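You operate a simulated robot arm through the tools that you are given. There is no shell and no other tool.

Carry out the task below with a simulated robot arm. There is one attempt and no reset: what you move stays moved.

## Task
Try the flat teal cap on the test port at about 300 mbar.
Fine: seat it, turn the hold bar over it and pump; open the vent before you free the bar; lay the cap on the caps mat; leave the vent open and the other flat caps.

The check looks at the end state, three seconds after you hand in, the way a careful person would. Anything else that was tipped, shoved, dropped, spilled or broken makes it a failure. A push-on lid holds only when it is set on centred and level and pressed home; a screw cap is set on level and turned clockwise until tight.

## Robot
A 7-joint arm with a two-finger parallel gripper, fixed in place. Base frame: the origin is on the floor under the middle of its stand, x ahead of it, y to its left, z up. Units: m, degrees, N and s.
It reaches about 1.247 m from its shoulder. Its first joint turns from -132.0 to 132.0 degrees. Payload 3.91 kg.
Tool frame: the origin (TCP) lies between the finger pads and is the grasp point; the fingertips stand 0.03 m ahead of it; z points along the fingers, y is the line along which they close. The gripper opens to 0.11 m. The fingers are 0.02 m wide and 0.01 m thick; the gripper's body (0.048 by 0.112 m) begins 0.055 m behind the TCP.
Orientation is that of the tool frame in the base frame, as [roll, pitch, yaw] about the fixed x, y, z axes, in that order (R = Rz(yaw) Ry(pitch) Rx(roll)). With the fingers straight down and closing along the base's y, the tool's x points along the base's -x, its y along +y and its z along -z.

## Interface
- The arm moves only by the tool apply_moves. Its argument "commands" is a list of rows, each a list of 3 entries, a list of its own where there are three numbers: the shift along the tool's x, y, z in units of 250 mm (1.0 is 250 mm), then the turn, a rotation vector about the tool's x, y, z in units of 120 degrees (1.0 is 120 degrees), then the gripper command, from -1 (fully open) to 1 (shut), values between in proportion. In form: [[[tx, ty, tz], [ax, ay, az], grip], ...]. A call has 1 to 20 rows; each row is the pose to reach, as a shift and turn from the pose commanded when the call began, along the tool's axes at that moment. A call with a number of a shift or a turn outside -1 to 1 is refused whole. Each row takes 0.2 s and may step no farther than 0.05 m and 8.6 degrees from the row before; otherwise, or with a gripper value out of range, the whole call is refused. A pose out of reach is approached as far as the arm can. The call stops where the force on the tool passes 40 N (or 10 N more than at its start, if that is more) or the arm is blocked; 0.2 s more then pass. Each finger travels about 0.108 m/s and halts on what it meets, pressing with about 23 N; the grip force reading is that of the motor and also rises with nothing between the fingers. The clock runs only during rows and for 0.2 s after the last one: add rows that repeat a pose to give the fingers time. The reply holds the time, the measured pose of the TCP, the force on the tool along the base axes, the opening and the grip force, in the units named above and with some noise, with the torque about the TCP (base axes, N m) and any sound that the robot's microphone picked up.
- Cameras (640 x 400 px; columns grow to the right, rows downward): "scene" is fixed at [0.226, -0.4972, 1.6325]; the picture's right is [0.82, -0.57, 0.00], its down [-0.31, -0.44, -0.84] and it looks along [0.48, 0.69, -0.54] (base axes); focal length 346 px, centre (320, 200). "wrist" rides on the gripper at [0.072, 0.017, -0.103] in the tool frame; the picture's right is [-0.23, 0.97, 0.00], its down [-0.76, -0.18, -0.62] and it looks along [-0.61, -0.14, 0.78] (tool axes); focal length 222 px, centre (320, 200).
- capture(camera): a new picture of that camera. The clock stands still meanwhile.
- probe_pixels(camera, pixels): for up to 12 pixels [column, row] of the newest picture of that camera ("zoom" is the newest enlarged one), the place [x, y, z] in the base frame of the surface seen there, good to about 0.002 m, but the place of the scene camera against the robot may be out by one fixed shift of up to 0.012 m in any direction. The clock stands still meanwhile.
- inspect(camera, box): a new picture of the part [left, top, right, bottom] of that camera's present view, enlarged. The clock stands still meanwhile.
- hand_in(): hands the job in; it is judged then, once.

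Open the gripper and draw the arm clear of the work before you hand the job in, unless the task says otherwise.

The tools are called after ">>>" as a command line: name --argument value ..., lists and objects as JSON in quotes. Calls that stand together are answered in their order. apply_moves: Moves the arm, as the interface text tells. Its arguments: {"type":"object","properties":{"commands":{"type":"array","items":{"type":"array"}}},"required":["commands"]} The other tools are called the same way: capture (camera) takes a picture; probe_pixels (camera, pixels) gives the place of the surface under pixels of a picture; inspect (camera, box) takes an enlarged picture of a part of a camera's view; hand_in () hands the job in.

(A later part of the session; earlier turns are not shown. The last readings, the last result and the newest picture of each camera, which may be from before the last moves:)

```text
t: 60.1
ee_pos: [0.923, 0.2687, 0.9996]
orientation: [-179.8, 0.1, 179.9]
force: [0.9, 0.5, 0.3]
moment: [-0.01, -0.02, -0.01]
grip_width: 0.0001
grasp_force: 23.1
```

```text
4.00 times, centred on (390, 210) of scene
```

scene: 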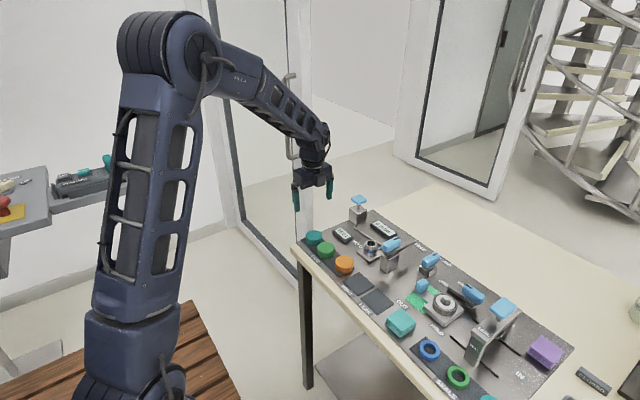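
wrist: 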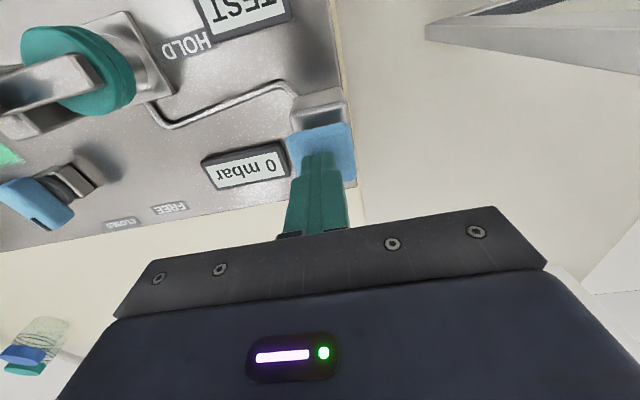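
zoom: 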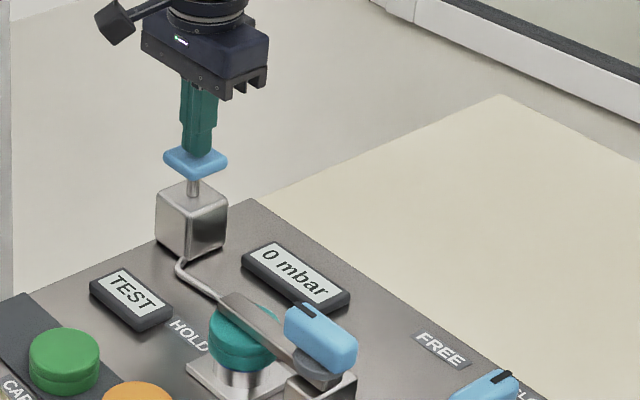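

Fingers are centred on the pad and the display is readable at (245,168). Pressing about 12 mm down in small rows, then checking the display.

>>> apply_moves --commands '[[[0, 0, 0.012], [0, 0, 0], 1], [[0, 0, 0.024], [0, 0, 0], 1], [[0, 0, 0.036], [0, 0, 0], 1], [[0, 0, 0.048], [0, 0, 0], 1], [[0, 0, 0.06], [0, 0, 0], 1]]'

>>> inspect --camera "scene" --box '[330, 180, 410, 240]'

```text
t: 61.3
ee_pos: [0.9223, 0.2681, 0.9843]
orientation: [-179.8, 0.1, -179.9]
force: [2.1, 0.2, 2.7]
moment: [0.03, -0.04, 0.02]
grip_width: 0.0001
grasp_force: 23.4
```

```text
6.67 times, centred on (370, 210) of scene
```

zoom: 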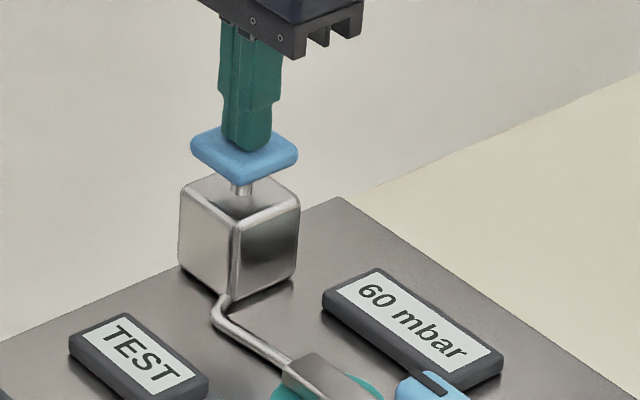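

The display rises to 60 mbar, so the cap seals. I'll release the pad upward and see what the display does between strokes.

>>> apply_moves --commands '[[[0, 0, -0.02], [0, 0, 0], 1], [[0, 0, -0.04], [0, 0, 0], 1], [[0, 0, -0.06], [0, 0, 0], 1], [[0, 0, -0.06], [0, 0, 0], 1]]'

>>> inspect --camera "scene" --box '[330, 180, 410, 240]'

```text
t: 62.3
ee_pos: [0.9233, 0.2677, 0.9997]
orientation: [-179.8, 0.1, 179.9]
force: [-0.8, 0.3, -0.1]
moment: [0.03, 0.01, 0.0]
grip_width: 0.0
grasp_force: 22.9
```

```text
6.67 times, centred on (370, 210) of scene
```

zoom: 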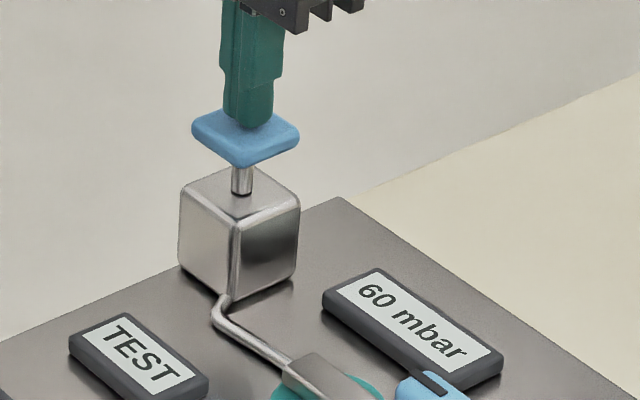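

The pad sprang back and the display holds 60 mbar. Repeating the same stroke once and checking.

>>> apply_moves --commands '[[[0, 0, 0.012], [0, 0, 0], 1], [[0, 0, 0.024], [0, 0, 0], 1], [[0, 0, 0.036], [0, 0, 0], 1], [[0, 0, 0.048], [0, 0, 0], 1], [[0, 0, 0.06], [0, 0, 0], 1], [[0, 0, 0.06], [0, 0, 0], 1], [[0, 0, 0.04], [0, 0, 0], 1], [[0, 0, 0.02], [0, 0, 0], 1], [[0, 0, 0], [0, 0, 0], 1], [[0, 0, 0], [0, 0, 0], 1]]'

>>> inspect --camera "scene" --box '[330, 180, 410, 240]'

```text
t: 64.5
ee_pos: [0.9235, 0.267, 0.9992]
orientation: [-179.8, 0.1, -179.9]
force: [-0.8, -0.7, 0.2]
moment: [0.0, -0.01, -0.01]
grip_width: 0.0
grasp_force: 23.0
```

```text
6.67 times, centred on (370, 210) of scene
```

zoom: 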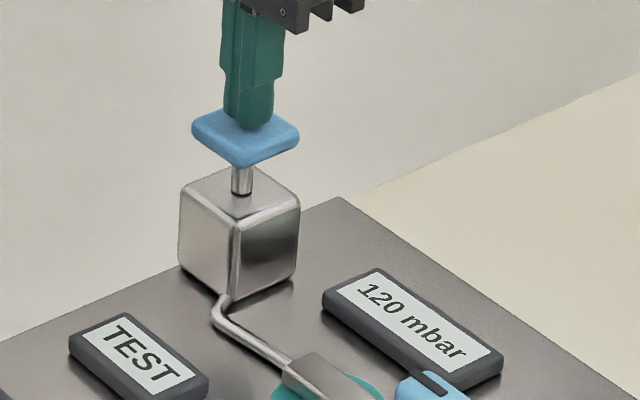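

Each stroke adds 60 mbar; the display now holds 120. I'll do the third stroke the same way.

>>> apply_moves --commands '[[[0, 0, 0.012], [0, 0, 0], 1], [[0, 0, 0.024], [0, 0, 0], 1], [[0, 0, 0.036], [0, 0, 0], 1], [[0, 0, 0.048], [0, 0, 0], 1], [[0, 0, 0.06], [0, 0, 0], 1], [[0, 0, 0.06], [0, 0, 0], 1], [[0, 0, 0.04], [0, 0, 0], 1], [[0, 0, 0.02], [0, 0, 0], 1], [[0, 0, 0], [0, 0, 0], 1], [[0, 0, 0], [0, 0, 0], 1]]'

>>> inspect --camera "scene" --box '[330, 180, 410, 240]'

```text
t: 66.7
ee_pos: [0.9233, 0.2682, 1.0003]
orientation: [-179.9, 0.2, 179.9]
force: [0.5, -0.8, 0.0]
moment: [0.04, -0.01, 0.02]
grip_width: 0.0
grasp_force: 23.6
```

```text
6.67 times, centred on (370, 210) of scene
```

zoom: 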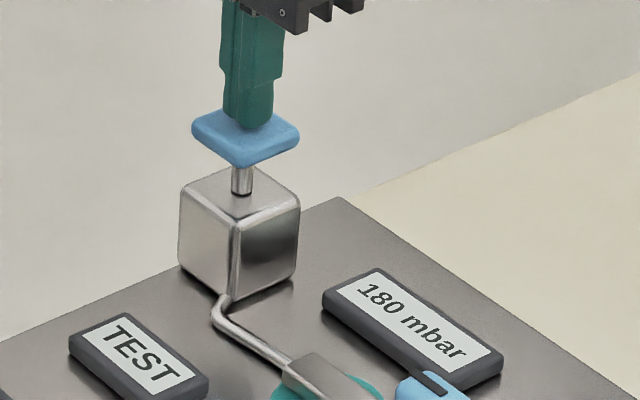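

The display holds 180 mbar. Fourth stroke, identical.

>>> apply_moves --commands '[[[0, 0, 0.012], [0, 0, 0], 1], [[0, 0, 0.024], [0, 0, 0], 1], [[0, 0, 0.036], [0, 0, 0], 1], [[0, 0, 0.048], [0, 0, 0], 1], [[0, 0, 0.06], [0, 0, 0], 1], [[0, 0, 0.06], [0, 0, 0], 1], [[0, 0, 0.04], [0, 0, 0], 1], [[0, 0, 0.02], [0, 0, 0], 1], [[0, 0, 0], [0, 0, 0], 1], [[0, 0, 0], [0, 0, 0], 1]]'

>>> inspect --camera "scene" --box '[330, 180, 410, 240]'

```text
t: 68.9
ee_pos: [0.9242, 0.2668, 1.0]
orientation: [-179.8, 0.1, 179.9]
force: [-0.5, -0.5, 1.2]
moment: [-0.01, -0.01, 0.0]
grip_width: 0.0
grasp_force: 22.7
```

```text
6.67 times, centred on (370, 210) of scene
```

zoom: 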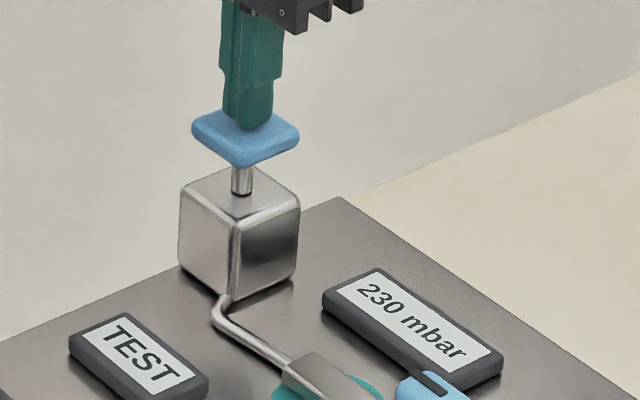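

Display reads 230 mbar (perhaps a slow leak or rounding). Fifth stroke should bring it to about 290–300.

>>> apply_moves --commands '[[[0, 0, 0.012], [0, 0, 0], 1], [[0, 0, 0.024], [0, 0, 0], 1], [[0, 0, 0.036], [0, 0, 0], 1], [[0, 0, 0.048], [0, 0, 0], 1], [[0, 0, 0.06], [0, 0, 0], 1], [[0, 0, 0.06], [0, 0, 0], 1], [[0, 0, 0.04], [0, 0, 0], 1], [[0, 0, 0.02], [0, 0, 0], 1], [[0, 0, 0], [0, 0, 0], 1]]'

>>> inspect --camera "scene" --box '[330, 180, 410, 240]'

```text
t: 70.9
ee_pos: [0.9238, 0.2679, 0.9992]
orientation: [-179.8, 0.2, -180.0]
force: [-0.4, -0.4, -0.1]
moment: [0.02, 0.0, 0.02]
grip_width: 0.0
grasp_force: 22.7
```

```text
6.67 times, centred on (370, 210) of scene
```

zoom: 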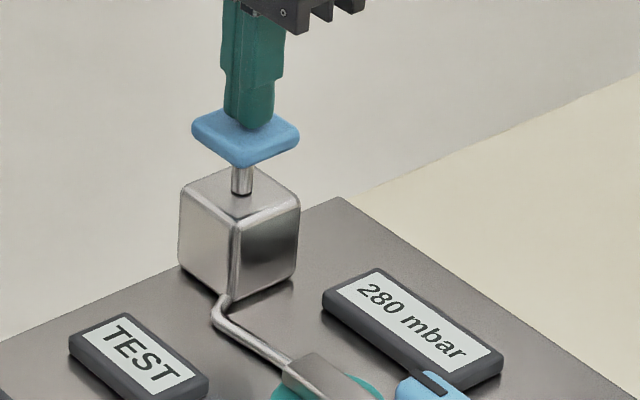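

Display reads 280 mbar. I'll wait a second in place to see whether it holds or decays.

>>> apply_moves --commands '[[[0, 0, 0], [0, 0, 0], 1], [[0, 0, 0], [0, 0, 0], 1], [[0, 0, 0], [0, 0, 0], 1]]'

>>> inspect --camera "scene" --box '[330, 180, 410, 240]'

```text
t: 71.7
ee_pos: [0.9237, 0.269, 1.0003]
orientation: [-179.8, 0.1, -179.9]
force: [0.1, -0.7, 0.0]
moment: [-0.01, 0.0, 0.02]
grip_width: 0.0001
grasp_force: 22.9
```

```text
6.67 times, centred on (370, 210) of scene
```

zoom: 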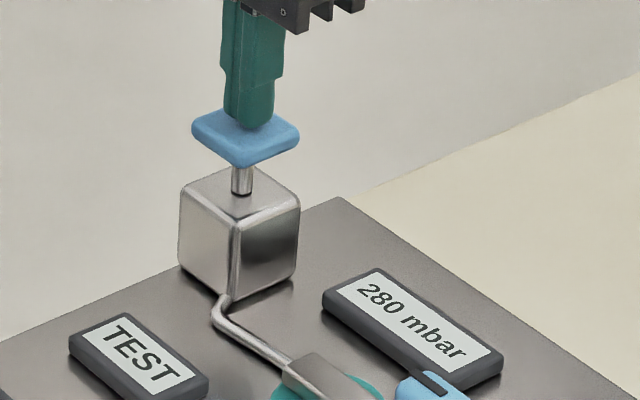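

It holds at 280. To get nearer 300 I'll try a shallow partial stroke (about 3.5 mm) and watch whether the display rises.

>>> apply_moves --commands '[[[0, 0, 0.012], [0, 0, 0], 1], [[0, 0, 0.024], [0, 0, 0], 1], [[0, 0, 0.034], [0, 0, 0], 1]]'

>>> inspect --camera "scene" --box '[330, 180, 410, 240]'

```text
t: 72.5
ee_pos: [0.9241, 0.2666, 0.9907]
orientation: [-179.8, 0.1, -179.9]
force: [-1.1, -0.2, 2.0]
moment: [0.05, 0.05, 0.02]
grip_width: 0.0001
grasp_force: 22.9
```

```text
6.67 times, centred on (370, 210) of scene
```

zoom: 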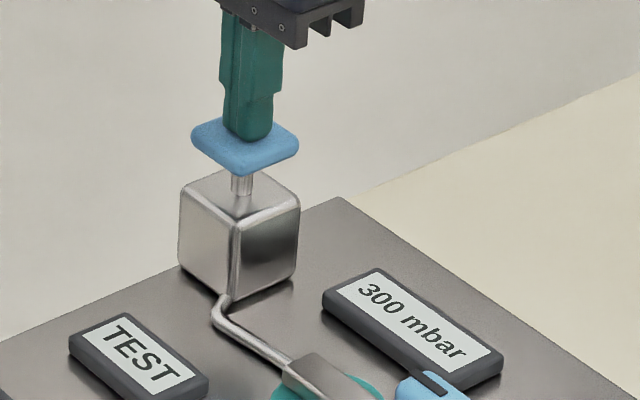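

The display now reads exactly 300 mbar. I'll lift off the pump slowly and hold about two seconds to watch the reading.

>>> apply_moves --commands '[[[0, 0, -0.02], [0, 0, 0], 1], [[0, 0, -0.05], [0, 0, 0], 1], [[0, 0, -0.15], [0, 0, 0], 1], [[0, 0, -0.3], [0, 0, 0], 1], [[0, 0, -0.3], [0, 0, 0], 1], [[0, 0, -0.3], [0, 0, 0], 1], [[0, 0, -0.3], [0, 0, 0], 1], [[0, 0, -0.3], [0, 0, 0], 1]]'

>>> inspect --camera "scene" --box '[330, 180, 430, 250]'

>>> capture --camera "scene"

```text
t: 74.3
ee_pos: [0.9222, 0.268, 1.0672]
orientation: [-179.8, 0.0, -180.0]
force: [0.9, -0.3, -0.5]
moment: [-0.05, 0.02, -0.02]
grip_width: 0.0003
grasp_force: 22.8
```

```text
5.71 times, centred on (380, 215) of scene
```

zoom: 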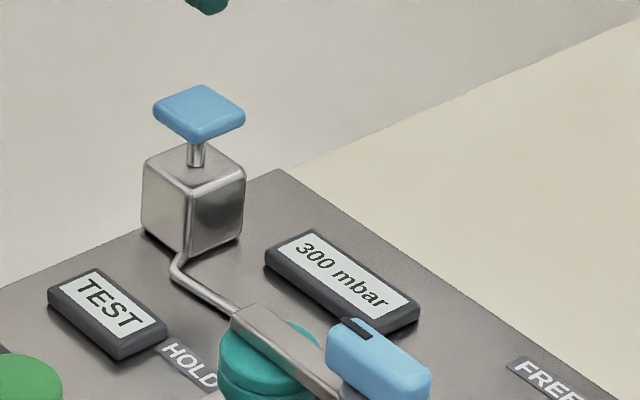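

```text
taken
```

scene: 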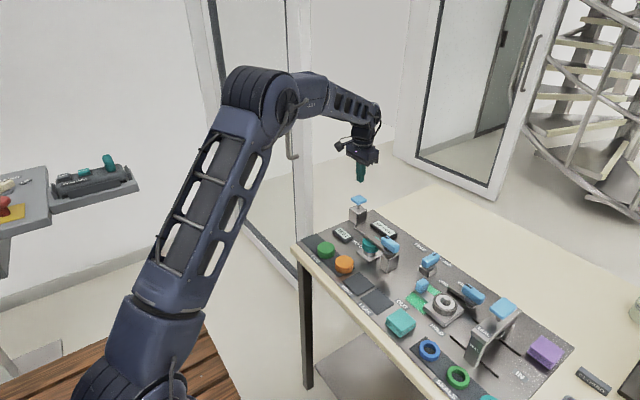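

It holds at 300 mbar. Now I'll look closely at the vent knob and its labels near (430,262).

>>> inspect --camera "scene" --box '[405, 235, 485, 295]'

>>> probe_pixels --camera "zoom" --pixels '[[195, 200], [160, 220], [240, 190], [195, 260], [230, 280], [180, 290], [330, 230], [325, 330], [150, 280], [240, 270], [200, 225], [215, 300]]'

```text
6.67 times, centred on (445, 265) of scene
```

zoom: 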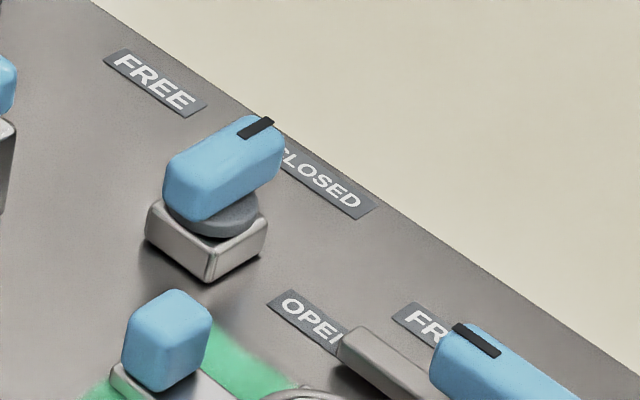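

```text
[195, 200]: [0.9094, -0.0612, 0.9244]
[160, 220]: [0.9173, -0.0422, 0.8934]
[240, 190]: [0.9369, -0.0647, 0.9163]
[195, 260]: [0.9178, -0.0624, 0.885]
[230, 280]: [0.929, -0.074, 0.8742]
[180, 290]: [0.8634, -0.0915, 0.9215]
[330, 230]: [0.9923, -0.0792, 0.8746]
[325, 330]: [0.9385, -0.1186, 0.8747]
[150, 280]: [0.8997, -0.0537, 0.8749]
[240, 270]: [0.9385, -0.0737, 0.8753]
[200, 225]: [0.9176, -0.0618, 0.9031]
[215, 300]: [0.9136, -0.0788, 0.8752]
```

The vent knob's mark points at CLOSED (+x side), and OPEN lies on its −y side, so it turns 90° clockwise. I'll travel high to a point above it, in two legs.

>>> apply_moves --commands '[[[0, -0.15, 0], [0, 0, 0], 0.5], [[0, -0.3, 0], [0, 0, 0], 0], [[0, -0.45, 0], [0, 0, 0], -0.1], [[0, -0.6, 0], [0, 0, 0], -0.1], [[0, -0.75, 0], [0, 0, 0], -0.1], [[0.01, -0.9, 0], [0, 0, 0], -0.1], [[0.02, -1.0, 0], [0, 0, 0], -0.1]]'

>>> apply_moves --commands '[[[0, -0.15, 0], [0, 0, 0], -0.1], [[0, -0.3, 0], [0, 0, 0], -0.1], [[0, -0.3, 0], [0, 0, 0], -0.1]]'

>>> capture --camera "wrist"

>>> capture --camera "scene"

```text
t: 75.9
ee_pos: [0.9183, 0.0176, 1.0666]
orientation: [-179.8, 0.1, 180.0]
force: [0.1, 0.1, 0.8]
moment: [-0.01, -0.01, 0.01]
grip_width: 0.0605
grasp_force: 0.0
```

```text
t: 76.7
ee_pos: [0.9181, -0.0561, 1.0671]
orientation: [-179.8, 0.2, 180.0]
force: [0.5, -0.2, -0.1]
moment: [-0.01, 0.02, 0.04]
grip_width: 0.0606
grasp_force: 0.0
```

```text
taken
```

wrist: 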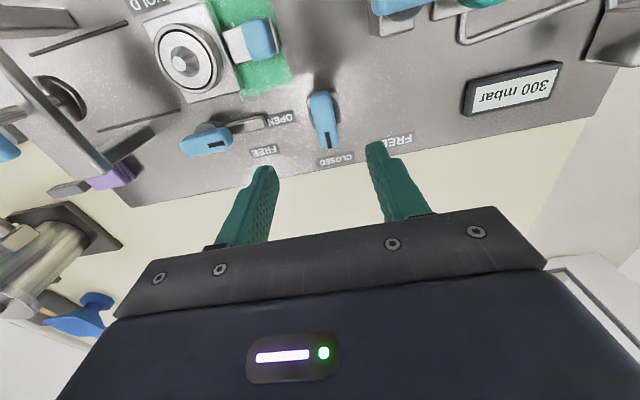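

```text
taken
```

scene: 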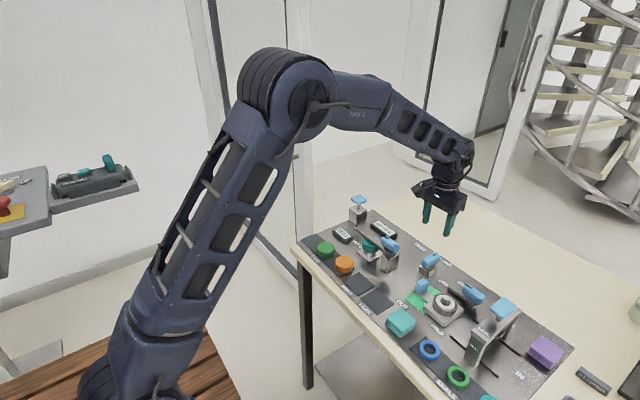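

The vent knob is at (322,120) with its mark toward CLOSED at (335,158) and OPEN at (280,118); the display still reads 300. Zooming in to probe it.

>>> inspect --camera "wrist" --box '[260, 80, 380, 165]'

>>> probe_pixels --camera "wrist" --pixels '[[322, 118], [311, 110], [331, 112], [318, 97], [327, 145], [316, 130], [336, 130], [327, 133], [338, 110], [280, 118], [335, 158], [312, 120]]'

```text
4.71 times, centred on (320, 122) of wrist
```

zoom: 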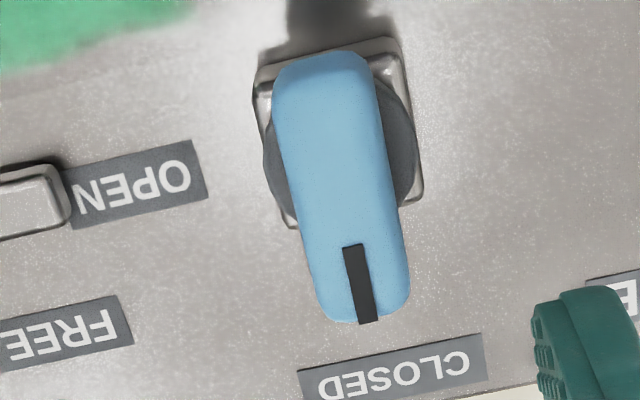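

```text
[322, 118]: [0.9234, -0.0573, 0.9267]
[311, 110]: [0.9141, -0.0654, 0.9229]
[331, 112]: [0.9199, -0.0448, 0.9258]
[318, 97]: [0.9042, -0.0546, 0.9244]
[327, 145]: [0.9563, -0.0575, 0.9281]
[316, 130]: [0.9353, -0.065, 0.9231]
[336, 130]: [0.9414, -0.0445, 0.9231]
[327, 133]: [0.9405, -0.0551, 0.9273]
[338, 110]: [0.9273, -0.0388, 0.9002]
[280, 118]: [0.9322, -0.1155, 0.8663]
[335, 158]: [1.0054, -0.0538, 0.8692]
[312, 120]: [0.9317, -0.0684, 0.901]
```

The vent's axis is about (0.927, −0.055), collar top z 0.901, knob top 0.927. Descending to TCP z 0.937 (tips 0.907) and closing on it.

>>> apply_moves --commands '[[[-0.036, 0.0044, 0.1], [0, 0, 0], -0.1], [[-0.036, 0.0044, 0.2], [0, 0, 0], -0.1], [[-0.036, 0.0044, 0.3], [0, 0, 0], -0.1], [[-0.036, 0.0044, 0.4], [0, 0, 0], -0.1], [[-0.036, 0.0044, 0.47], [0, 0, 0], -0.1], [[-0.036, 0.0044, 0.52], [0, 0, 0], -0.1], [[-0.036, 0.0044, 0.52], [0, 0, 0], -0.1]]'

>>> capture --camera "wrist"

>>> inspect --camera "scene" --box '[380, 220, 480, 290]'

```text
t: 78.3
ee_pos: [0.9268, -0.0562, 0.9372]
orientation: [-179.8, 0.0, 180.0]
force: [-0.4, -0.3, 0.3]
moment: [-0.03, 0.01, 0.01]
grip_width: 0.0606
grasp_force: 0.0
```

```text
taken
```

wrist: 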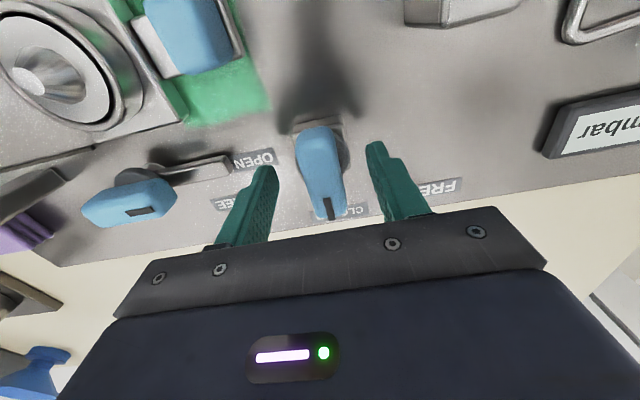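

```text
5.71 times, centred on (430, 255) of scene
```

zoom: 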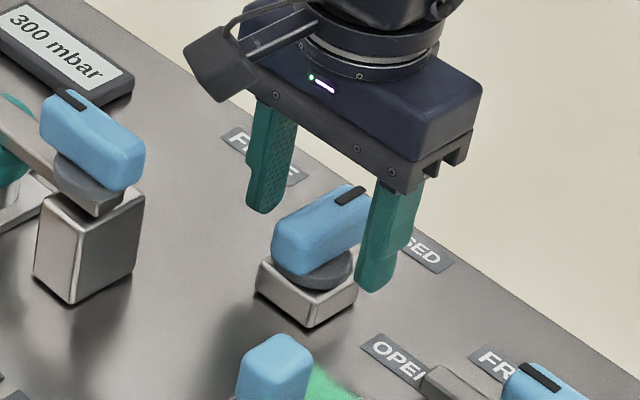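

The fingers straddle the vent knob cleanly. Closing on it.

>>> apply_moves --commands '[[[0, 0.002, 0], [0, 0, 0], 0.2], [[0, 0.002, 0], [0, 0, 0], 0.5], [[0, 0.002, 0], [0, 0, 0], 0.75], [[0, 0.002, 0], [0, 0, 0], 0.75], [[0, 0.002, 0], [0, 0, 0], 0.75]]'

```text
t: 79.5
ee_pos: [0.9272, -0.0551, 0.9371]
orientation: [-179.8, 0.1, 180.0]
force: [-0.8, 5.1, -1.4]
moment: [0.63, 0.09, -0.01]
grip_width: 0.0238
grasp_force: 45.4
```

Gripped at 0.0238. Turning clockwise (mark from +x toward −y) by 45° first.

>>> apply_moves --commands '[[[0, 0, 0], [0, 0, 0.05], 0.75], [[0, 0, 0], [0, 0, 0.1], 0.75], [[0, 0, 0], [0, 0, 0.15], 0.75], [[0, 0, 0], [0, 0, 0.2], 0.75], [[0, 0, 0], [0, 0, 0.25], 0.75], [[0, 0, 0], [0, 0, 0.3], 0.75], [[0, 0, 0], [0, 0, 0.35], 0.75], [[0, 0, 0], [0, 0, 0.375], 0.75]]'

>>> inspect --camera "scene" --box '[370, 210, 470, 290]'

```text
t: 81.3
ee_pos: [0.9281, -0.0533, 0.9358]
orientation: [-180.0, 0.1, 135.0]
force: [18.2, 32.7, -4.4]
moment: [1.23, 0.09, 0.08]
grip_width: 0.0239
grasp_force: 44.9
```

```text
5.00 times, centred on (420, 250) of scene
```

zoom: 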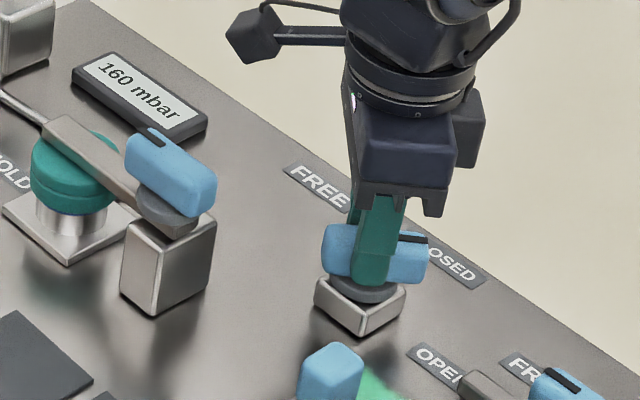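

The vent is opening (display down to 160) but there's a side push of (18, 33) N, so I'll shift the grip +1 mm in x and +2.5 mm in y to relieve it before turning on.

>>> apply_moves --commands '[[[0.0014, 0.0033, 0], [0, 0, 0], 0.75], [[0.0028, 0.0066, 0], [0, 0, 0], 0.75], [[0.0042, 0.0099, 0], [0, 0, 0], 0.75], [[0.0042, 0.0099, 0], [0, 0, 0], 0.75]]'

```text
t: 82.3
ee_pos: [0.9274, -0.0535, 0.9375]
orientation: [-179.9, 0.2, 135.0]
force: [1.3, 21.9, -2.3]
moment: [0.31, -0.47, 0.06]
grip_width: 0.0238
grasp_force: 45.1
```

Still 22 N in +y; shifting another 2 mm in +y and then continuing the turn to 90° in small rows.

>>> apply_moves --commands '[[[0.003, 0.003, 0], [0, 0, 0], 0.75], [[0.006, 0.006, 0], [0, 0, 0], 0.75], [[0.006, 0.006, 0], [0, 0, 0.04], 0.75], [[0.006, 0.006, 0], [0, 0, 0.08], 0.75], [[0.006, 0.006, 0], [0, 0, 0.12], 0.75], [[0.006, 0.006, 0], [0, 0, 0.16], 0.75]]'

>>> inspect --camera "scene" --box '[370, 210, 470, 290]'

```text
t: 83.7
ee_pos: [0.928, -0.0527, 0.9377]
orientation: [-180.0, 0.4, 115.7]
force: [4.1, -14.5, -4.4]
moment: [-0.29, -0.09, 0.0]
grip_width: 0.0238
grasp_force: 45.1
```

```text
5.00 times, centred on (420, 250) of scene
```

zoom: 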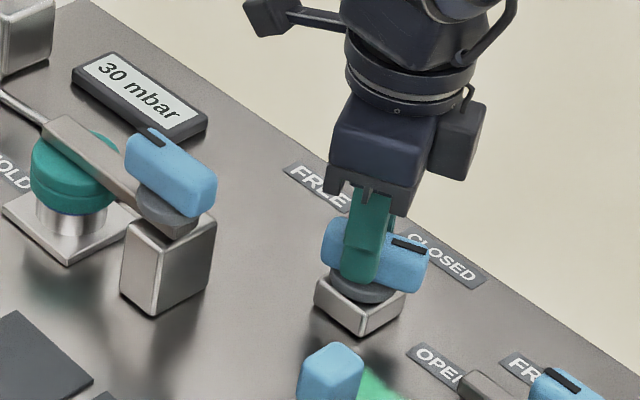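

Pressure is down to 30 mbar; the side force flipped to −14.5 N in y, so I'll ease back 1.5 mm and finish the turn (about 26° more).

>>> apply_moves --commands '[[[-0.003, -0.0008, 0], [0, 0, 0.02], 0.75], [[-0.006, -0.0015, 0], [0, 0, 0.06], 0.75], [[-0.006, -0.0015, 0], [0, 0, 0.1], 0.75], [[-0.006, -0.0015, 0], [0, 0, 0.14], 0.75], [[-0.006, -0.0015, 0], [0, 0, 0.18], 0.75], [[-0.006, -0.0015, 0], [0, 0, 0.214], 0.75]]'

>>> inspect --camera "scene" --box '[370, 210, 470, 290]'

>>> capture --camera "wrist"

```text
t: 85.1
ee_pos: [0.9304, -0.0528, 0.9367]
orientation: [179.9, 0.3, 90.1]
force: [17.9, -10.4, -5.9]
moment: [0.52, 0.05, 0.03]
grip_width: 0.024
grasp_force: 45.4
```

```text
5.00 times, centred on (420, 250) of scene
```

zoom: 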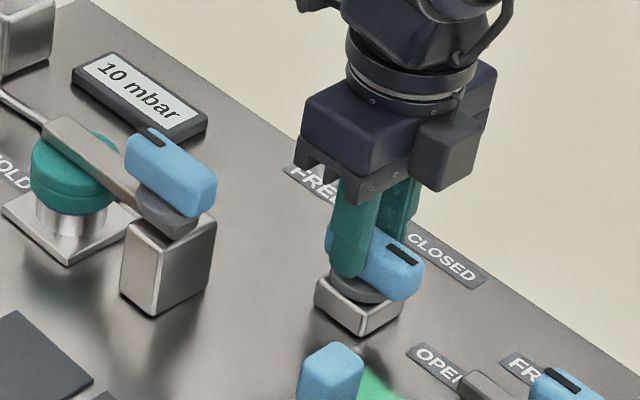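

```text
taken
```

wrist: 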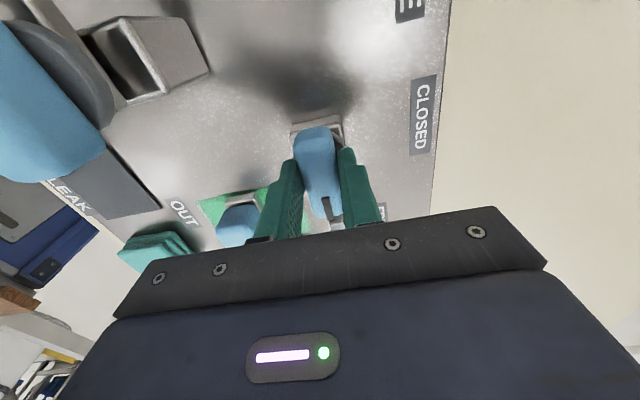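

The vent mark points to OPEN and the display is down to 10 mbar. I'll relieve the side load slightly, open the fingers and rise.

>>> apply_moves --commands '[[[-0.002, 0.005, 0], [0, 0, 0], 0.75], [[-0.002, 0.005, 0], [0, 0, 0], 0.5], [[-0.002, 0.005, 0], [0, 0, 0], 0.1], [[-0.002, 0.005, 0], [0, 0, 0], 0.0], [[-0.002, 0.005, -0.06], [0, 0, 0], 0.0], [[-0.002, 0.005, -0.2], [0, 0, 0], 0.0], [[-0.002, 0.005, -0.35], [0, 0, 0], 0.0], [[-0.002, 0.005, -0.5], [0, 0, 0], 0.0]]'

>>> inspect --camera "scene" --box '[350, 200, 470, 290]'

>>> capture --camera "wrist"

```text
t: 86.9
ee_pos: [0.9299, -0.0536, 1.0618]
orientation: [180.0, 0.2, 90.1]
force: [-0.8, 0.4, -1.1]
moment: [-0.02, 0.01, -0.03]
grip_width: 0.0548
grasp_force: 0.0
```

```text
4.44 times, centred on (410, 245) of scene
```

zoom: 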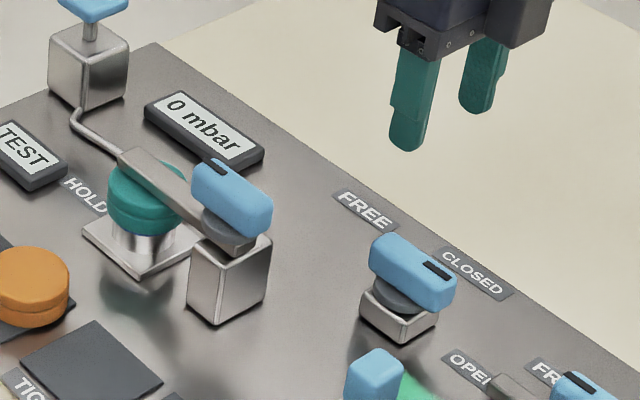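

```text
taken
```

wrist: 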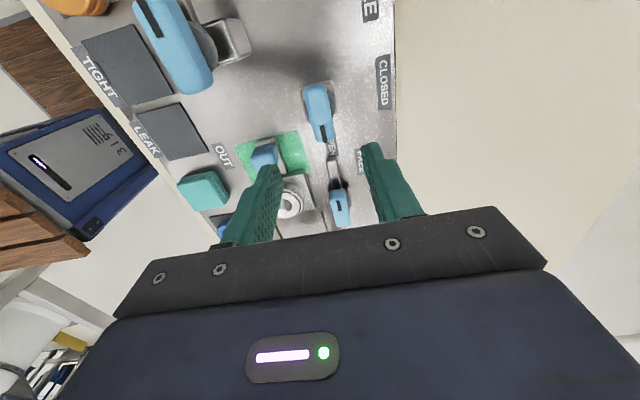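

The display shows 0 mbar and the vent mark points to OPEN. Now I'll move above the hold-bar knob, rotating the gripper back (first 90°) while travelling.

>>> apply_moves --commands '[[[0.026, -0.03, 0], [0, 0, -0.0625], -0.1], [[0.052, -0.061, 0], [0, 0, -0.125], -0.1], [[0.078, -0.091, 0], [0, 0, -0.1875], -0.1], [[0.104, -0.121, 0], [0, 0, -0.25], -0.1], [[0.13, -0.152, 0], [0, 0, -0.3125], -0.1], [[0.156, -0.182, 0], [0, 0, -0.375], -0.1], [[0.182, -0.212, 0], [0, 0, -0.4375], -0.1], [[0.208, -0.243, 0], [0, 0, -0.5], -0.1], [[0.234, -0.273, 0], [0, 0, -0.5625], -0.1], [[0.26, -0.303, 0], [0, 0, -0.625], -0.1], [[0.286, -0.334, 0], [0, 0, -0.6875], -0.1], [[0.312, -0.364, 0], [0, 0, -0.75], -0.1]]'

>>> apply_moves --commands '[[[0, 0, 0], [0, 0, -0.0625], -0.1], [[0, 0, 0], [0, 0, -0.125], -0.1], [[0, 0, 0], [0, 0, -0.1875], -0.1], [[0, 0, 0], [0, 0, -0.25], -0.1], [[0, 0, 0], [0, 0, -0.3125], -0.1], [[0, 0, 0], [0, 0, -0.375], -0.1], [[0, 0, 0], [0, 0, -0.4375], -0.1], [[0, 0, 0], [0, 0, -0.5], -0.1], [[0, 0, 0], [0, 0, -0.5625], -0.1], [[0, 0, 0], [0, 0, -0.625], -0.1], [[0, 0, 0], [0, 0, -0.6875], -0.1], [[0, 0, 0], [0, 0, -0.75], -0.1]]'

>>> capture --camera "wrist"

>>> inspect --camera "scene" --box '[340, 190, 440, 270]'

```text
t: 89.5
ee_pos: [0.8388, 0.0255, 1.0625]
orientation: [-179.8, 0.1, -179.8]
force: [-0.6, -0.1, 0.5]
moment: [0.01, 0.05, 0.02]
grip_width: 0.06
grasp_force: 0.0
```

```text
t: 92.1
ee_pos: [0.8381, 0.025, 1.0617]
orientation: [-180.0, -0.2, -89.6]
force: [-0.4, 0.5, 0.2]
moment: [0.02, -0.01, -0.01]
grip_width: 0.0606
grasp_force: 0.0
```

```text
taken
```

wrist: 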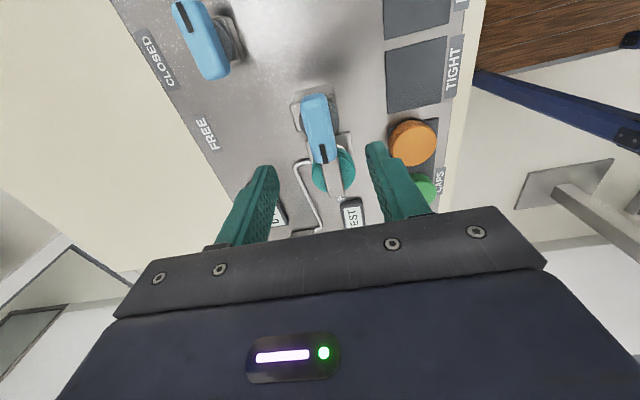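

```text
5.00 times, centred on (390, 230) of scene
```

zoom: 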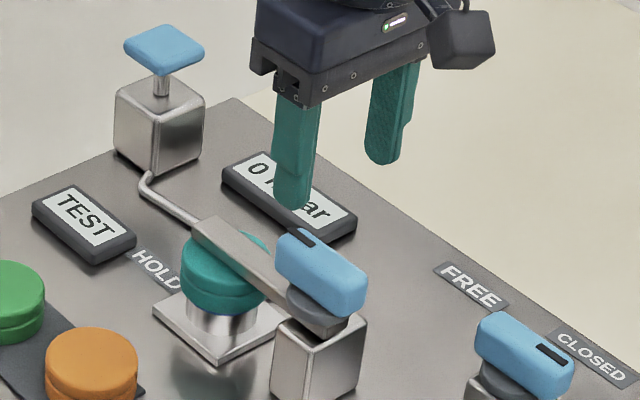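

The knob sits under the gripper at (318,130). Probing its width across x before descending.

>>> probe_pixels --camera "wrist" --pixels '[[305, 120], [318, 120], [329, 120], [308, 140], [333, 140], [323, 152], [314, 100], [320, 140]]'

```text
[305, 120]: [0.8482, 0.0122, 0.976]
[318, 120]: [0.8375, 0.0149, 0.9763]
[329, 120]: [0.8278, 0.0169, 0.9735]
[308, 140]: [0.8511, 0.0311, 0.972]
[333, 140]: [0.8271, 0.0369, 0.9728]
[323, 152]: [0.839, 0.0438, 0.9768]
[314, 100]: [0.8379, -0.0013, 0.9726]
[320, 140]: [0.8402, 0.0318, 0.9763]
```

Knob centre x ≈ 0.839. Descending to TCP z 0.984 and closing on it.

>>> apply_moves --commands '[[[0.003, -0.005, 0.08], [0, 0, 0], -0.1], [[0.003, -0.005, 0.16], [0, 0, 0], -0.1], [[0.003, -0.005, 0.24], [0, 0, 0], -0.1], [[0.003, -0.005, 0.311], [0, 0, 0], -0.1], [[0.003, -0.005, 0.311], [0, 0, 0], 0.2], [[0.003, -0.005, 0.311], [0, 0, 0], 0.5], [[0.003, -0.005, 0.311], [0, 0, 0], 0.75], [[0.003, -0.005, 0.311], [0, 0, 0], 0.75], [[0.003, -0.005, 0.311], [0, 0, 0], 0.75]]'

>>> inspect --camera "scene" --box '[340, 190, 440, 270]'

```text
t: 94.1
ee_pos: [0.8392, 0.023, 0.9829]
orientation: [180.0, -0.2, -89.9]
force: [-13.2, -0.4, -0.9]
moment: [-0.14, 0.38, -0.03]
grip_width: 0.0239
grasp_force: 45.2
```

```text
5.00 times, centred on (390, 230) of scene
```

zoom: 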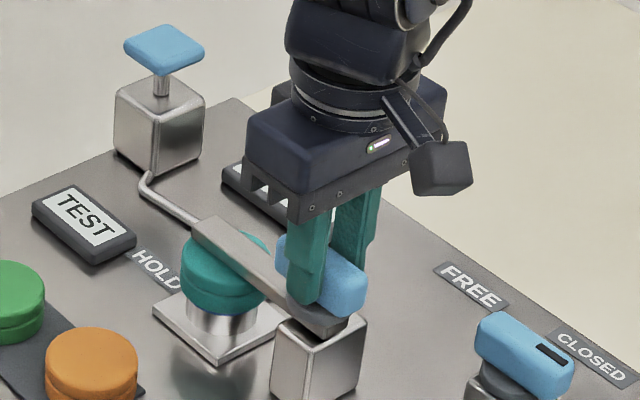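

Gripped; side force −13 N in x, so I'll ease −1 mm in x (and +1.5 mm in y toward the axis) and turn clockwise 45°.

>>> apply_moves --commands '[[[-0.003, 0.004, 0], [0, 0, 0], 0.75], [[-0.006, 0.004, 0], [0, 0, 0.04], 0.75], [[-0.006, 0.004, 0], [0, 0, 0.09], 0.75], [[-0.006, 0.004, 0], [0, 0, 0.14], 0.75], [[-0.006, 0.004, 0], [0, 0, 0.19], 0.75], [[-0.006, 0.004, 0], [0, 0, 0.24], 0.75], [[-0.006, 0.004, 0], [0, 0, 0.29], 0.75], [[-0.006, 0.004, 0], [0, 0, 0.34], 0.75], [[-0.006, 0.004, 0], [0, 0, 0.375], 0.75]]'

>>> inspect --camera "scene" --box '[340, 190, 440, 270]'

```text
t: 96.1
ee_pos: [0.8382, 0.0252, 0.9828]
orientation: [-179.9, -0.2, -135.0]
force: [-3.4, -23.4, 3.1]
moment: [-0.91, 1.16, -0.01]
grip_width: 0.0239
grasp_force: 44.7
```

```text
5.00 times, centred on (390, 230) of scene
```

zoom: 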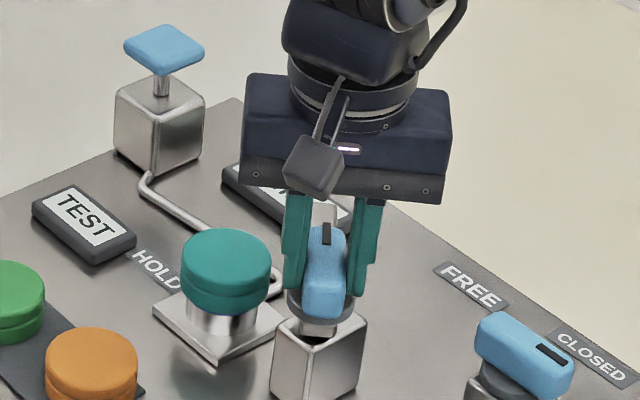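

At 45° with the cap undisturbed; a −23 N pull in y needs a −1.5 mm correction. Applying that, then finishing the turn to FREE.

>>> apply_moves --commands '[[[0.0021, -0.0021, 0], [0, 0, 0], 0.75], [[0.0042, -0.0042, 0], [0, 0, 0.02], 0.75], [[0.0042, -0.0042, 0], [0, 0, 0.07], 0.75], [[0.0042, -0.0042, 0], [0, 0, 0.12], 0.75], [[0.0042, -0.0042, 0], [0, 0, 0.17], 0.75], [[0.0042, -0.0042, 0], [0, 0, 0.22], 0.75], [[0.0042, -0.0042, 0], [0, 0, 0.27], 0.75], [[0.0042, -0.0042, 0], [0, 0, 0.32], 0.75], [[0.0042, -0.0042, 0], [0, 0, 0.375], 0.75]]'

>>> inspect --camera "scene" --box '[340, 190, 440, 270]'

```text
t: 98.1
ee_pos: [0.8386, 0.0261, 0.984]
orientation: [-179.8, 0.1, -179.9]
force: [-1.5, 2.9, -1.8]
moment: [0.41, 0.53, 0.03]
grip_width: 0.0237
grasp_force: 45.3
```

```text
5.00 times, centred on (390, 230) of scene
```

zoom: 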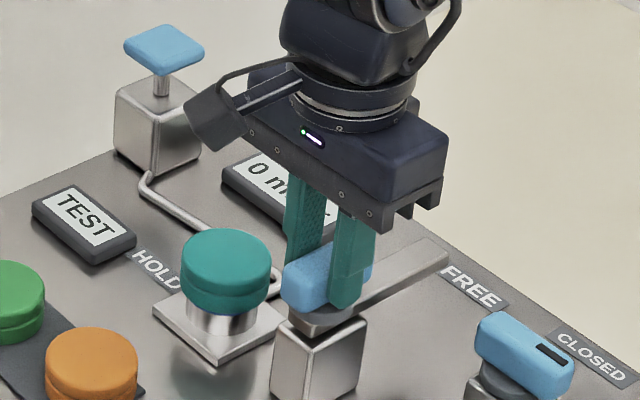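

The bar points to FREE again. Opening, rising straight up to z 1.06.

>>> apply_moves --commands '[[[0, 0, 0], [0, 0, 0], 0.4], [[0, 0, 0], [0, 0, 0], 0.1], [[0, 0, 0], [0, 0, 0], 0.1], [[0, 0, -0.08], [0, 0, 0], 0.1], [[0, 0, -0.2], [0, 0, 0], 0.1], [[0, 0, -0.32], [0, 0, 0], 0.0]]'

>>> inspect --camera "scene" --box '[310, 180, 470, 280]'

```text
t: 99.5
ee_pos: [0.8386, 0.0247, 1.0648]
orientation: [-179.8, 0.0, -179.9]
force: [0.2, 0.0, 0.3]
moment: [0.01, 0.03, -0.01]
grip_width: 0.0547
grasp_force: 0.1
```

```text
4.00 times, centred on (390, 230) of scene
```

zoom: 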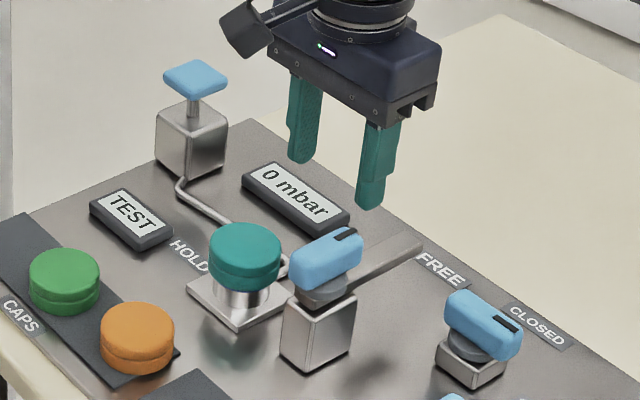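

The bar is free, vent open, 0 mbar. Moving above the cap at (0.8395, 0.106) with the gripper turned to close along x.

>>> apply_moves --commands '[[[0, 0.027, 0], [0, 0, 0.0625], -0.5], [[0, 0.054, 0], [0, 0, 0.125], -0.5], [[0, 0.081, 0], [0, 0, 0.1875], -0.5], [[0, 0.108, 0], [0, 0, 0.25], -0.5], [[0, 0.135, 0], [0, 0, 0.3125], -0.5], [[-0.002, 0.162, 0], [0, 0, 0.375], -0.5], [[-0.002, 0.19, 0], [0, 0, 0.4375], -0.5], [[-0.003, 0.217, 0], [0, 0, 0.5], -0.5], [[-0.003, 0.244, 0], [0, 0, 0.5625], -0.5], [[-0.004, 0.271, 0], [0, 0, 0.625], -0.5], [[-0.004, 0.298, 0], [0, 0, 0.6875], -0.5], [[-0.004, 0.325, 0], [0, 0, 0.75], -0.5]]'

>>> capture --camera "wrist"

```text
t: 102.1
ee_pos: [0.8395, 0.1054, 1.0649]
orientation: [179.9, 0.1, 89.9]
force: [-0.1, -0.1, -0.7]
moment: [0.05, 0.06, -0.02]
grip_width: 0.0823
grasp_force: 0.1
```

```text
taken
```

wrist: 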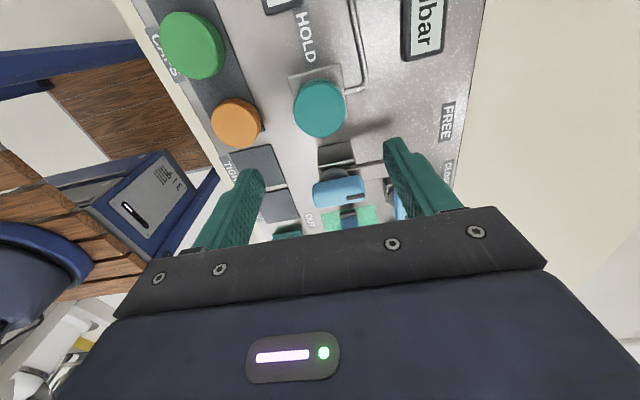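

The cap is at (320,108) between the fingers. Probing its edges for the grasp centre.

>>> probe_pixels --camera "wrist" --pixels '[[295, 110], [345, 108], [319, 86], [321, 134], [303, 92], [338, 128], [303, 127], [338, 92], [320, 110]]'

```text
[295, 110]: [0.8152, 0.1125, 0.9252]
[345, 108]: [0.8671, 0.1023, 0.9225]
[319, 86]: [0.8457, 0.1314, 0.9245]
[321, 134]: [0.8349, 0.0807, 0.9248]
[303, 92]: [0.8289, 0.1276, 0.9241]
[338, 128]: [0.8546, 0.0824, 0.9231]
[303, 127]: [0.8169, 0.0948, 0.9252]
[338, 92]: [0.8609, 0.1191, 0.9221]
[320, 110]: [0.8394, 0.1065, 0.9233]
```

Cap centre ≈ (0.8405, 0.1063). Descending to TCP z 0.935 and closing gently.

>>> apply_moves --commands '[[[0.003, 0.003, 0.1], [0, 0, 0], -0.5], [[0.003, 0.003, 0.2], [0, 0, 0], -0.5], [[0.003, 0.003, 0.3], [0, 0, 0], -0.5], [[0.003, 0.003, 0.4], [0, 0, 0], -0.5], [[0.003, 0.003, 0.47], [0, 0, 0], -0.5], [[0.003, 0.003, 0.52], [0, 0, 0], -0.5], [[0.003, 0.003, 0.52], [0, 0, 0], -0.25], [[0.003, 0.003, 0.52], [0, 0, 0], -0.12], [[0.003, 0.003, 0.52], [0, 0, 0], 0.0], [[0.003, 0.003, 0.52], [0, 0, 0], 0.3], [[0.003, 0.003, 0.52], [0, 0, 0], 0.3]]'

>>> capture --camera "wrist"

```text
t: 104.5
ee_pos: [0.8396, 0.1065, 0.9335]
orientation: [180.0, 0.2, 90.1]
force: [-0.8, 5.9, -0.9]
moment: [0.18, 0.02, -0.08]
grip_width: 0.0569
grasp_force: 23.0
```

```text
taken
```

wrist: 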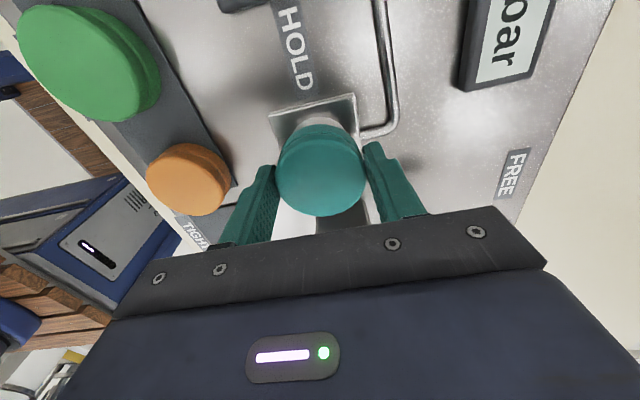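

Gripped at 0.0569. Lifting slowly 4 mm and checking forces before going higher.

>>> apply_moves --commands '[[[0, 0, -0.004], [0, 0, 0], 0.3], [[0, 0, -0.008], [0, 0, 0], 0.3], [[0, 0, -0.016], [0, 0, 0], 0.3], [[0, 0, -0.016], [0, 0, 0], 0.3]]'

>>> inspect --camera "scene" --box '[340, 210, 404, 260]'

```text
t: 105.5
ee_pos: [0.841, 0.1061, 0.9376]
orientation: [180.0, 0.3, 90.2]
force: [-1.5, 5.5, -1.8]
moment: [0.17, 0.1, 0.02]
grip_width: 0.0565
grasp_force: 22.7
```

```text
8.00 times, centred on (372, 235) of scene
```

zoom: 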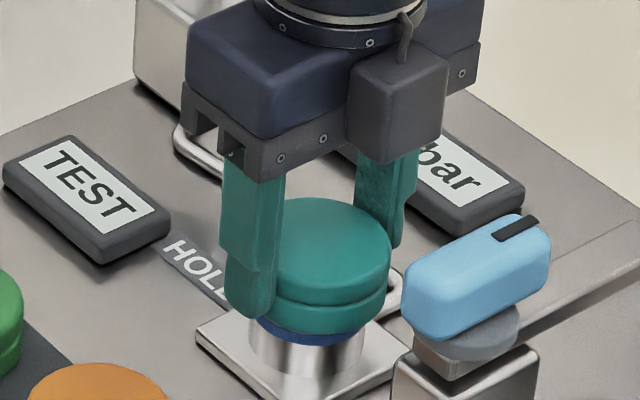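

The cap rises with the fingers (O-ring now visible below) and looks level. Continuing up in gentle rows to z about 0.99.

>>> apply_moves --commands '[[[0, 0, -0.01], [0, 0, 0], 0.3], [[0, 0, -0.02], [0, 0, 0], 0.3], [[0, 0, -0.035], [0, 0, 0], 0.3], [[0, 0, -0.06], [0, 0, 0], 0.3], [[0, 0, -0.1], [0, 0, 0], 0.3], [[0, 0, -0.16], [0, 0, 0], 0.3], [[0, 0, -0.22], [0, 0, 0], 0.3], [[0, 0, -0.22], [0, 0, 0], 0.3]]'

>>> capture --camera "wrist"

>>> inspect --camera "scene" --box '[310, 190, 420, 270]'

```text
t: 107.3
ee_pos: [0.8406, 0.1059, 0.9913]
orientation: [179.9, 0.2, 90.0]
force: [-0.3, 0.4, -0.7]
moment: [-0.04, 0.02, -0.01]
grip_width: 0.0563
grasp_force: 23.0
```

```text
taken
```

wrist: 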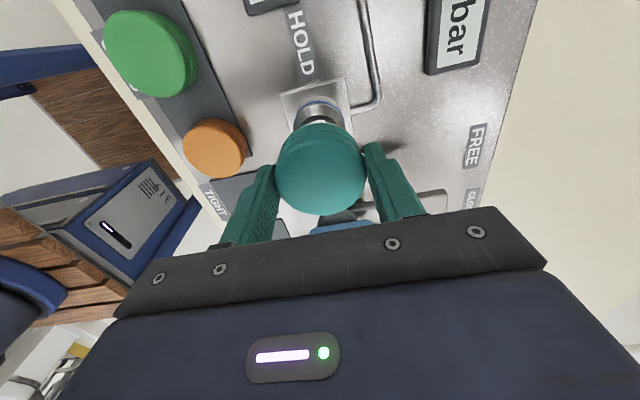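

```text
5.00 times, centred on (365, 230) of scene
```

zoom: 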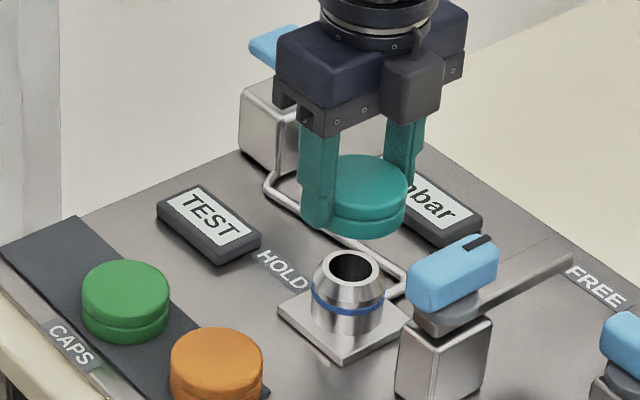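

The cap is held level, the port and bar are undisturbed. I'll probe the cap's top height in hand, then carry it high toward its old place on the caps mat.

>>> probe_pixels --camera "wrist" --pixels '[[320, 170], [285, 172], [358, 170], [321, 205], [321, 142], [300, 150], [343, 195], [300, 195], [343, 150]]'

>>> apply_moves --commands '[[[0, 0, -0.1], [0, 0, 0], 0.3], [[0.05, -0.04, -0.16], [0, 0, 0], 0.3], [[0.15, -0.12, -0.16], [0, 0, 0], 0.3], [[0.27, -0.2, -0.16], [0, 0, 0], 0.3], [[0.39, -0.28, -0.16], [0, 0, 0], 0.3], [[0.5, -0.36, -0.16], [0, 0, 0], 0.3], [[0.58, -0.42, -0.16], [0, 0, 0], 0.3], [[0.632, -0.4544, -0.16], [0, 0, 0], 0.3], [[0.632, -0.4544, -0.16], [0, 0, 0], 0.3]]'

>>> capture --camera "wrist"

>>> inspect --camera "scene" --box '[280, 180, 420, 280]'

```text
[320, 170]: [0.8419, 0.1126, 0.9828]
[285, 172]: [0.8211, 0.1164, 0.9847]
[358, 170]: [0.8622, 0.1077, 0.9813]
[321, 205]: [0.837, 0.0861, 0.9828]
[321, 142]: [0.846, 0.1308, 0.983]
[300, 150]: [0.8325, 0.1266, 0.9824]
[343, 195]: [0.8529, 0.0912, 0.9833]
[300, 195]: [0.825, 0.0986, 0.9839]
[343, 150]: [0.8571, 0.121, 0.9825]
```

```text
t: 109.3
ee_pos: [0.7267, 0.2633, 1.0315]
orientation: [179.9, 0.2, 90.1]
force: [0.1, -0.4, 0.4]
moment: [-0.01, -0.01, -0.01]
grip_width: 0.0563
grasp_force: 23.0
```

```text
taken
```

wrist: 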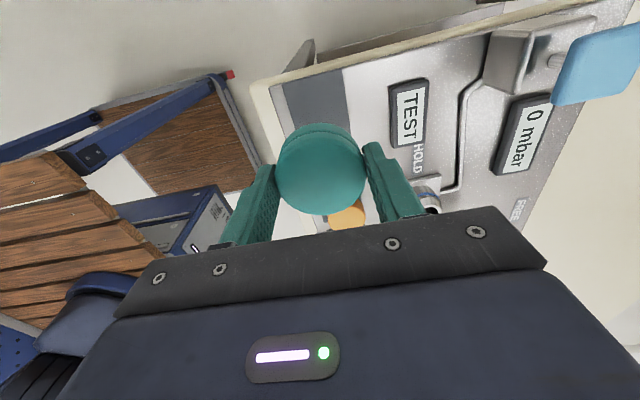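

```text
4.00 times, centred on (350, 230) of scene
```

zoom: 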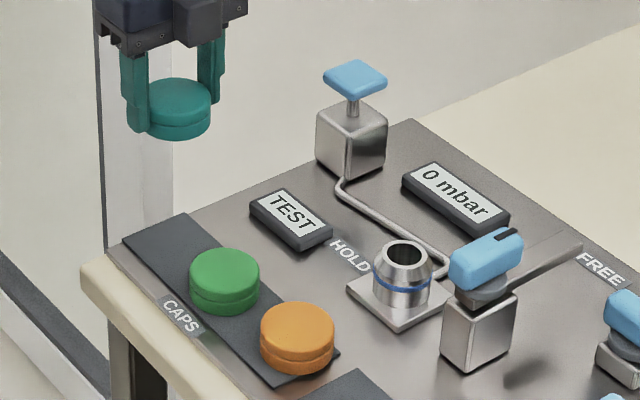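

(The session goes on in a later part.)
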